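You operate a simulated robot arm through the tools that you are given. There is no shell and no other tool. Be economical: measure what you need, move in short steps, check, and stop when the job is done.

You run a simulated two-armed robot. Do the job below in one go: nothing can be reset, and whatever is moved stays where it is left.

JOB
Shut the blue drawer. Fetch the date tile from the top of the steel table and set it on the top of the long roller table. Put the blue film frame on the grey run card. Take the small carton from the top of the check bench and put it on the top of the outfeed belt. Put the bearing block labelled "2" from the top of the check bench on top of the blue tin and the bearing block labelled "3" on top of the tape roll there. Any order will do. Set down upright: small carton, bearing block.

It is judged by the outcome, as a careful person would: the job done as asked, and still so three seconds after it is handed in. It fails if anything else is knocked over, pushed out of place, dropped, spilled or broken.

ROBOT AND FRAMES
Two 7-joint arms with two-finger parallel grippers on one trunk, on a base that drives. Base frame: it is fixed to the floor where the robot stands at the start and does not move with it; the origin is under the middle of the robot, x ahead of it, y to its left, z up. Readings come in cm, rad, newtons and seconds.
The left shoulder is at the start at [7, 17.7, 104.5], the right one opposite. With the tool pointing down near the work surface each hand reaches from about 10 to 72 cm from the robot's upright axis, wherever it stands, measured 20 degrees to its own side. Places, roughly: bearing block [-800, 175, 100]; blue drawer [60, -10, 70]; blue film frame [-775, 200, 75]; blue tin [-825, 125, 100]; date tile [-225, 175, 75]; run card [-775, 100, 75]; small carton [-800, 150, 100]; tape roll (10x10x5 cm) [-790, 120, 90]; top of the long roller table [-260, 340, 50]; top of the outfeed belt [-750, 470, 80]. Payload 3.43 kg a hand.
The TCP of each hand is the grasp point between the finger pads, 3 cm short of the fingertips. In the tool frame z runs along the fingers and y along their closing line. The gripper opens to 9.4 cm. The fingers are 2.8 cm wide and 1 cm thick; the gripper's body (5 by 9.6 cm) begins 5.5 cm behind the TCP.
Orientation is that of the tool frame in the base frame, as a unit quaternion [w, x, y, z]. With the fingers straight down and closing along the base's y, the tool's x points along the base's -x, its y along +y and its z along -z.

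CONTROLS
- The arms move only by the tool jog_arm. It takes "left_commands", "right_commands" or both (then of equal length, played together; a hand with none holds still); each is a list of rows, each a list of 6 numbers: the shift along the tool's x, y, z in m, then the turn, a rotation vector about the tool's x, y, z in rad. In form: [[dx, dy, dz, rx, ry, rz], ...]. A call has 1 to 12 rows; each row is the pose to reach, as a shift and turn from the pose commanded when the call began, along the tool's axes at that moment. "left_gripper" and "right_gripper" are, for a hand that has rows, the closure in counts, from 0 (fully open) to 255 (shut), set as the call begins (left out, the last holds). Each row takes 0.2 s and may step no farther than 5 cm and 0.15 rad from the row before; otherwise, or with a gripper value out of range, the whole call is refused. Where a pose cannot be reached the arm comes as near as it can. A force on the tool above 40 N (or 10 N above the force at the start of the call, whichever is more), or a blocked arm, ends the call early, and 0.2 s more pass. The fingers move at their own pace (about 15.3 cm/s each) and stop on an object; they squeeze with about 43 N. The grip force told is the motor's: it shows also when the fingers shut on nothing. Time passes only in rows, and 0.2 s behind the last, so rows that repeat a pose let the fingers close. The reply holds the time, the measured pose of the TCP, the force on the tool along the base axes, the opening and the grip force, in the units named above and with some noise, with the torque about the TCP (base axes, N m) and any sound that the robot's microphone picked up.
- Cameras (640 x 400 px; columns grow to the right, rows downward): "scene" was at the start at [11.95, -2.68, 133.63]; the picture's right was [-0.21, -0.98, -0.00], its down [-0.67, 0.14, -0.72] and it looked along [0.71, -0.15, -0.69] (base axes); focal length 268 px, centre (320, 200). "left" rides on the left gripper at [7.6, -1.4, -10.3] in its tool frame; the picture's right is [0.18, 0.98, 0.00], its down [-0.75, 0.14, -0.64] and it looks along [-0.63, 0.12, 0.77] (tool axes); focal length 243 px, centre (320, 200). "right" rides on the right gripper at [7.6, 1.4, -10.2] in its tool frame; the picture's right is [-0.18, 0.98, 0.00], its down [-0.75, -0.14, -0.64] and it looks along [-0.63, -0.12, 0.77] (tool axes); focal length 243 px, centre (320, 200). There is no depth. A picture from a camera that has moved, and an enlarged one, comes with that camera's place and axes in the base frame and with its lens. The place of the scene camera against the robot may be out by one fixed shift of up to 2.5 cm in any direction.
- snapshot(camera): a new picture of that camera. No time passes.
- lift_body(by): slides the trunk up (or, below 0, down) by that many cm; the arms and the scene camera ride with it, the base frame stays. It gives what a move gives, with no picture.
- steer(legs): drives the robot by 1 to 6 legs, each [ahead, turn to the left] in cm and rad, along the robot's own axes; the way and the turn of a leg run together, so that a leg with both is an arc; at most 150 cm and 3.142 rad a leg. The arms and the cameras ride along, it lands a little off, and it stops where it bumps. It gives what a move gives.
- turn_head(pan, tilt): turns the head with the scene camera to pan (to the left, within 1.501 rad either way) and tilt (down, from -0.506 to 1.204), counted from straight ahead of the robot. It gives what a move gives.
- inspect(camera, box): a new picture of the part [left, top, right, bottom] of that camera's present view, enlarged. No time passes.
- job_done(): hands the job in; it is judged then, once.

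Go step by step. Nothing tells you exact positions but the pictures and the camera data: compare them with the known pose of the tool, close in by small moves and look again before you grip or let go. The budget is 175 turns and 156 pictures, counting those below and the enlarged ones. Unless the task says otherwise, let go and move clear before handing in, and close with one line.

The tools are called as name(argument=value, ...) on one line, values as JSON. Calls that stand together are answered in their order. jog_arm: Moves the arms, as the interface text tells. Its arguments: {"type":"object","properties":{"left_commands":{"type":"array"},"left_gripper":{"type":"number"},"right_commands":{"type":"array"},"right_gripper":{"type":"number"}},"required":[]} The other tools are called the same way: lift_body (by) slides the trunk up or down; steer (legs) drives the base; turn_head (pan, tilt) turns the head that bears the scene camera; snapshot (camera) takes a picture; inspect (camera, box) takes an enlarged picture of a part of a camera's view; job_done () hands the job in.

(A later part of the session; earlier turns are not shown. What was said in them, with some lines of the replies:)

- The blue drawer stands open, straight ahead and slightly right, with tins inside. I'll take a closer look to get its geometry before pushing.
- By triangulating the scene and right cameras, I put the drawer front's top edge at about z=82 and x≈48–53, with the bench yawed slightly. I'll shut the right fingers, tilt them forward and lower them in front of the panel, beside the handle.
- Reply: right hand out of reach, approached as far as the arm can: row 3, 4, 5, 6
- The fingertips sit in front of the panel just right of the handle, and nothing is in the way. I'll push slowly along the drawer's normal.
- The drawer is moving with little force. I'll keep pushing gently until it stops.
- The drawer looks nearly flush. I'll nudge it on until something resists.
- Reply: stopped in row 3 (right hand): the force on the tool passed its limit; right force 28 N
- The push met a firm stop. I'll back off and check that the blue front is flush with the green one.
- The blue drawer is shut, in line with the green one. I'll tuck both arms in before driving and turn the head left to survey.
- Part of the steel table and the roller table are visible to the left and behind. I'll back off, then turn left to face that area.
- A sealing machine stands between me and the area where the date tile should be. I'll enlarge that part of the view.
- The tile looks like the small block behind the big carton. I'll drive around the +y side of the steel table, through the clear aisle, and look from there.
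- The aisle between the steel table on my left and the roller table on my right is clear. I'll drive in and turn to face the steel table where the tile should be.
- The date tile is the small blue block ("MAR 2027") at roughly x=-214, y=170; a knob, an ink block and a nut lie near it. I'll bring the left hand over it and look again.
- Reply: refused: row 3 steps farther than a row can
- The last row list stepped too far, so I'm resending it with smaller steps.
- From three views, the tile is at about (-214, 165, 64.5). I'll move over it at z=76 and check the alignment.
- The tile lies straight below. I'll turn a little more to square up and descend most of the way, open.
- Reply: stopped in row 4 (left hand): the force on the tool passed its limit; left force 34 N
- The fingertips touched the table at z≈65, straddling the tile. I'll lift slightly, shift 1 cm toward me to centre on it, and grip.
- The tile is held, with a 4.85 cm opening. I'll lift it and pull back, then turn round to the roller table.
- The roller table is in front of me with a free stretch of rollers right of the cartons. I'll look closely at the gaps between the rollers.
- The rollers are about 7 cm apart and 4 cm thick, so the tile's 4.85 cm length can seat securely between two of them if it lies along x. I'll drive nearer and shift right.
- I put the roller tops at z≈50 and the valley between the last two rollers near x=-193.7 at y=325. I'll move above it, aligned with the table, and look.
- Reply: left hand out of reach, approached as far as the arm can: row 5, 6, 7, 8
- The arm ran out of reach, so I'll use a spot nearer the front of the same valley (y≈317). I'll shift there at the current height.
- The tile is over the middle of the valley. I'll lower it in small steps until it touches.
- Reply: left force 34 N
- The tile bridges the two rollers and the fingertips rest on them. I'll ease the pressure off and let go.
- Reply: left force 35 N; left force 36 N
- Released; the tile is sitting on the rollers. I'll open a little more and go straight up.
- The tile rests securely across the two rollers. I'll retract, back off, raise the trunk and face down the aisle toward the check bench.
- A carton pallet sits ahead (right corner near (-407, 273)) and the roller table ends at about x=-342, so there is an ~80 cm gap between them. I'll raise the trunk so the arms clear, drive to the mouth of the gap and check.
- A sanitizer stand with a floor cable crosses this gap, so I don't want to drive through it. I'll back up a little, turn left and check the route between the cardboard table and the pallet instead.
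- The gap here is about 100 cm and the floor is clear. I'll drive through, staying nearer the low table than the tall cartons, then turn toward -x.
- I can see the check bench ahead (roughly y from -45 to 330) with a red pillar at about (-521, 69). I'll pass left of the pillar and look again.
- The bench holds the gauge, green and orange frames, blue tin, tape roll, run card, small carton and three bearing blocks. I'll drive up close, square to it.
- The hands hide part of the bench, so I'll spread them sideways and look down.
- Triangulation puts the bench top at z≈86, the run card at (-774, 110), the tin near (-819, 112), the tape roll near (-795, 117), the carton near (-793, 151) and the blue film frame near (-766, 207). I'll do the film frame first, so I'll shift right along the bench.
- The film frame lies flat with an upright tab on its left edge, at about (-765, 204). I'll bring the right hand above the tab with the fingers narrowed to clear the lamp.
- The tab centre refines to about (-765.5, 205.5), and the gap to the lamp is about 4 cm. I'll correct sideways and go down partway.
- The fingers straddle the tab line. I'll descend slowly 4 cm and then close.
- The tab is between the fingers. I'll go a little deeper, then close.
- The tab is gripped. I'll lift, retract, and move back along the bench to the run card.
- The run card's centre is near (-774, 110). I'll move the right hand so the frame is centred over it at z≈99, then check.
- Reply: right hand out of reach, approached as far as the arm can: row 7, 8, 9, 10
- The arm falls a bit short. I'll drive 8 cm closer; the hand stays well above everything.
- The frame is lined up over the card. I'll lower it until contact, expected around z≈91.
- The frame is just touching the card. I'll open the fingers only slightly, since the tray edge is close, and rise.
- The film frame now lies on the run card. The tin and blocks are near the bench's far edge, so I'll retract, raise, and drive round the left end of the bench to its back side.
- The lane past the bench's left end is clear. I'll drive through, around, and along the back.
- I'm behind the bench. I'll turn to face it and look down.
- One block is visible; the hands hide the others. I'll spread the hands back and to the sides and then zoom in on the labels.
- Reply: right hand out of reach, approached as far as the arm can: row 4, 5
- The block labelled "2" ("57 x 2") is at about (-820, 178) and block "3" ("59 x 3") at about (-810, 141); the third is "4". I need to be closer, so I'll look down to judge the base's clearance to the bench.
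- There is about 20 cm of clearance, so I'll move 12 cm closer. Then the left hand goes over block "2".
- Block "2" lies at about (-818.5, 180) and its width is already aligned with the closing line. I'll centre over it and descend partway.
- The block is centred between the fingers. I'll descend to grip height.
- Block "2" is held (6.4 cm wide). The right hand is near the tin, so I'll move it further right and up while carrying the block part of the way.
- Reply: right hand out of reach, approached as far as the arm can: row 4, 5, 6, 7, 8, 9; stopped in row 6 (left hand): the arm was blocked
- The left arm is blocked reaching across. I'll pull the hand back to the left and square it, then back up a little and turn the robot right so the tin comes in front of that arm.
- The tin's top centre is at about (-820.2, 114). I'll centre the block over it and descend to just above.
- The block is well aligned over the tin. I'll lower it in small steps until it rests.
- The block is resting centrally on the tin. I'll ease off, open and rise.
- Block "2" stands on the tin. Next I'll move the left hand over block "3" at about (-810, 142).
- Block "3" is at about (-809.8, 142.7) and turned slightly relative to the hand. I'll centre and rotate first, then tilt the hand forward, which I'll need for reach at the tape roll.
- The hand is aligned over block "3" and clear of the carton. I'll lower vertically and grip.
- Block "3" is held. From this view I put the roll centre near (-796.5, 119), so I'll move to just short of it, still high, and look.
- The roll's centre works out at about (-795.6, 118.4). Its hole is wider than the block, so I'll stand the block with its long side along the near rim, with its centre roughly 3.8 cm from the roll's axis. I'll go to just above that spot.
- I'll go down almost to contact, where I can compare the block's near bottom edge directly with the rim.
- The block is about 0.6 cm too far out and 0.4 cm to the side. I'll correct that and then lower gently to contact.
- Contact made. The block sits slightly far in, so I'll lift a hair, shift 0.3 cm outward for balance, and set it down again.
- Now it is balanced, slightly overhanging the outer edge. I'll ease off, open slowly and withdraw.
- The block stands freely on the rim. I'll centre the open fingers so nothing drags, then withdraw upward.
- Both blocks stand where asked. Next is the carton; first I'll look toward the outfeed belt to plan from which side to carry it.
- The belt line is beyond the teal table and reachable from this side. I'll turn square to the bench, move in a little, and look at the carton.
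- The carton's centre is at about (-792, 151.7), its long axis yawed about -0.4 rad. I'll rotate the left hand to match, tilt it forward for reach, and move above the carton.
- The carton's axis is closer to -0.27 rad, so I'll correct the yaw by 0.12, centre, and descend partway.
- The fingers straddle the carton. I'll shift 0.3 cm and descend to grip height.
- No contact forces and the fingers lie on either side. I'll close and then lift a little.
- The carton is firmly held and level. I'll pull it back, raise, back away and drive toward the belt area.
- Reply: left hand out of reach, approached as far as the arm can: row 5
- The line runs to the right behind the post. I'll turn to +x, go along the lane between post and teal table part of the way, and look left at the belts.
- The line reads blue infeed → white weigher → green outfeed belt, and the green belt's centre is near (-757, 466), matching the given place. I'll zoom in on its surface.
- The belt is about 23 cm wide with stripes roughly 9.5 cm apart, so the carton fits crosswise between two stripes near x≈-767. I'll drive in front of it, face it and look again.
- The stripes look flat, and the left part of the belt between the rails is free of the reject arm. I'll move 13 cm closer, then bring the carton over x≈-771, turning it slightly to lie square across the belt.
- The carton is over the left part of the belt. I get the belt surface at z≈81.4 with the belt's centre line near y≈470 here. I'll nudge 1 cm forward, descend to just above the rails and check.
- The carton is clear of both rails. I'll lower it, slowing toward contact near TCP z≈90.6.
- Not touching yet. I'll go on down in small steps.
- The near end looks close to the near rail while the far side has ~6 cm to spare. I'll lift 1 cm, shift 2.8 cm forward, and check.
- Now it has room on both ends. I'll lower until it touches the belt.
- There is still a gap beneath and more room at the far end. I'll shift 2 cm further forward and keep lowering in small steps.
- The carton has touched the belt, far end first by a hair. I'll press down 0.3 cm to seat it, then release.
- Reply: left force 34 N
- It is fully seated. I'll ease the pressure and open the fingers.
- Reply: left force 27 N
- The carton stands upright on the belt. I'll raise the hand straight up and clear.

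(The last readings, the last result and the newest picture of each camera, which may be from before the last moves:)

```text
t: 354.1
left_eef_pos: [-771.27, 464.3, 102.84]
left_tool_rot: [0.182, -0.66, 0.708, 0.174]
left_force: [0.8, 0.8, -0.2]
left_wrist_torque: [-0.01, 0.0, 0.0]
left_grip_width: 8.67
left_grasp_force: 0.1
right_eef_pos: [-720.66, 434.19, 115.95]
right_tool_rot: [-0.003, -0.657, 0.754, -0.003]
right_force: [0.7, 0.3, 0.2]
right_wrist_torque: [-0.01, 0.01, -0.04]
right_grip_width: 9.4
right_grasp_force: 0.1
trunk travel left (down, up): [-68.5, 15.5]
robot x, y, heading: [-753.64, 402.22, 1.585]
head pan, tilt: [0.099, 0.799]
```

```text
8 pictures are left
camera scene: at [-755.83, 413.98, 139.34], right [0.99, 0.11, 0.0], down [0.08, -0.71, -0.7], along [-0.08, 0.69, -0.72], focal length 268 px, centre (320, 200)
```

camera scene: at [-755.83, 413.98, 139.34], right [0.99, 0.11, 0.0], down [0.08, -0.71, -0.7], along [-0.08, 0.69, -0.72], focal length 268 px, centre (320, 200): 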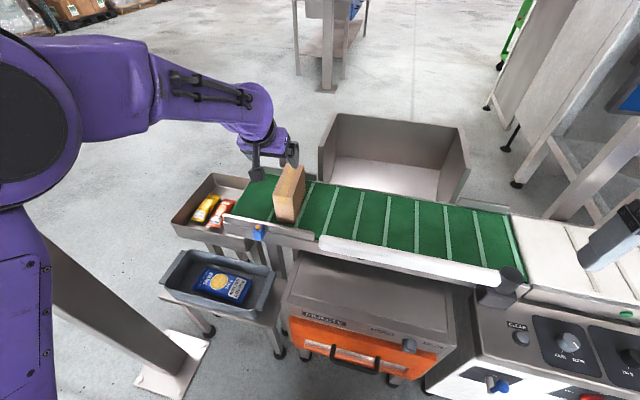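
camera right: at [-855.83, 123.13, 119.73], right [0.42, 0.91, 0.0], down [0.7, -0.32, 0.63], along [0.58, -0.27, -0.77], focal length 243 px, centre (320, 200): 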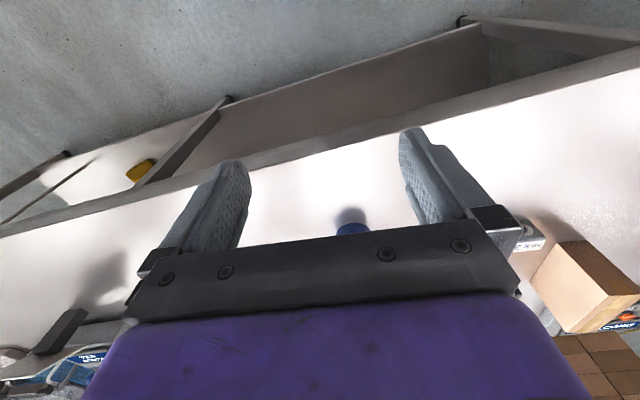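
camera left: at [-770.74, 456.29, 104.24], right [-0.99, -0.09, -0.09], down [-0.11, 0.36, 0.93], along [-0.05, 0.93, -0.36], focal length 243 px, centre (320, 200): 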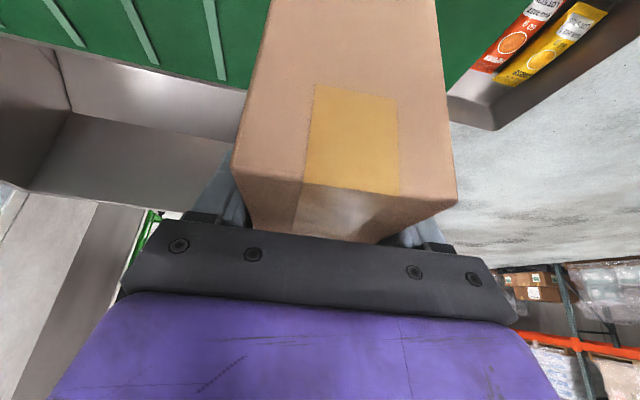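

The carton stands upright on the outfeed belt. I'll back the robot off and take a last look.

lift_body(by=8)

steer(legs=[[-15, 0]])

inspect(camera="scene", box=[200, 130, 400, 280])

```text
t: 355.2
left_eef_pos: [-771.19, 464.53, 110.77]
left_tool_rot: [0.183, -0.658, 0.71, 0.171]
left_force: [0.1, 1.0, -0.2]
left_wrist_torque: [0.04, -0.03, -0.01]
left_grip_width: 8.67
left_grasp_force: 0.1
right_eef_pos: [-720.63, 434.5, 123.85]
right_tool_rot: [-0.005, -0.657, 0.754, -0.003]
right_force: [0.1, 0.3, 0.5]
right_wrist_torque: [0.0, -0.02, -0.02]
right_grip_width: 9.38
right_grasp_force: 0.1
trunk travel left (down, up): [-76.5, 7.5]
robot x, y, heading: [-753.76, 402.77, 1.582]
head pan, tilt: [0.099, 0.799]
```

```text
t: 356.6
left_eef_pos: [-771.03, 449.57, 110.53]
left_tool_rot: [0.181, -0.66, 0.709, 0.171]
left_force: [0.5, -0.1, 0.6]
left_wrist_torque: [-0.03, -0.03, 0.01]
left_grip_width: 8.71
left_grasp_force: 0.1
right_eef_pos: [-720.24, 419.68, 123.71]
right_tool_rot: [-0.005, -0.656, 0.754, -0.004]
right_force: [0.0, 0.4, 0.6]
right_wrist_torque: [-0.01, -0.02, -0.02]
right_grip_width: 9.39
right_grasp_force: 0.0
trunk travel left (down, up): [-76.5, 7.5]
robot x, y, heading: [-753.42, 387.08, 1.59]
head pan, tilt: [0.099, 0.799]
```

```text
2.67 times, centred on (300, 205) of scene
camera zoom: at [-755.61, 399.36, 147.28], right [0.99, 0.11, 0.0], down [0.08, -0.71, -0.7], along [-0.08, 0.69, -0.72], focal length 715 px, centre (373, 187)
```

zoom: 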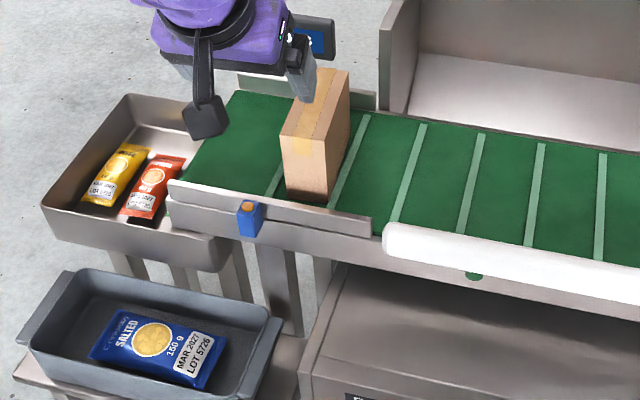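

Every item was in place when I last looked at it, and both hands are empty and clear, so I'm handing in.

job_done()

```text
The job is handed in.
```

I finished all six parts and handed the job in. The blue drawer is shut, the date tile is on the long roller table and the film frame is on the run card. Block "2" is upright on the blue tin, block "3" is upright on the rim of the tape roll, and the small carton is upright on the outfeed belt.
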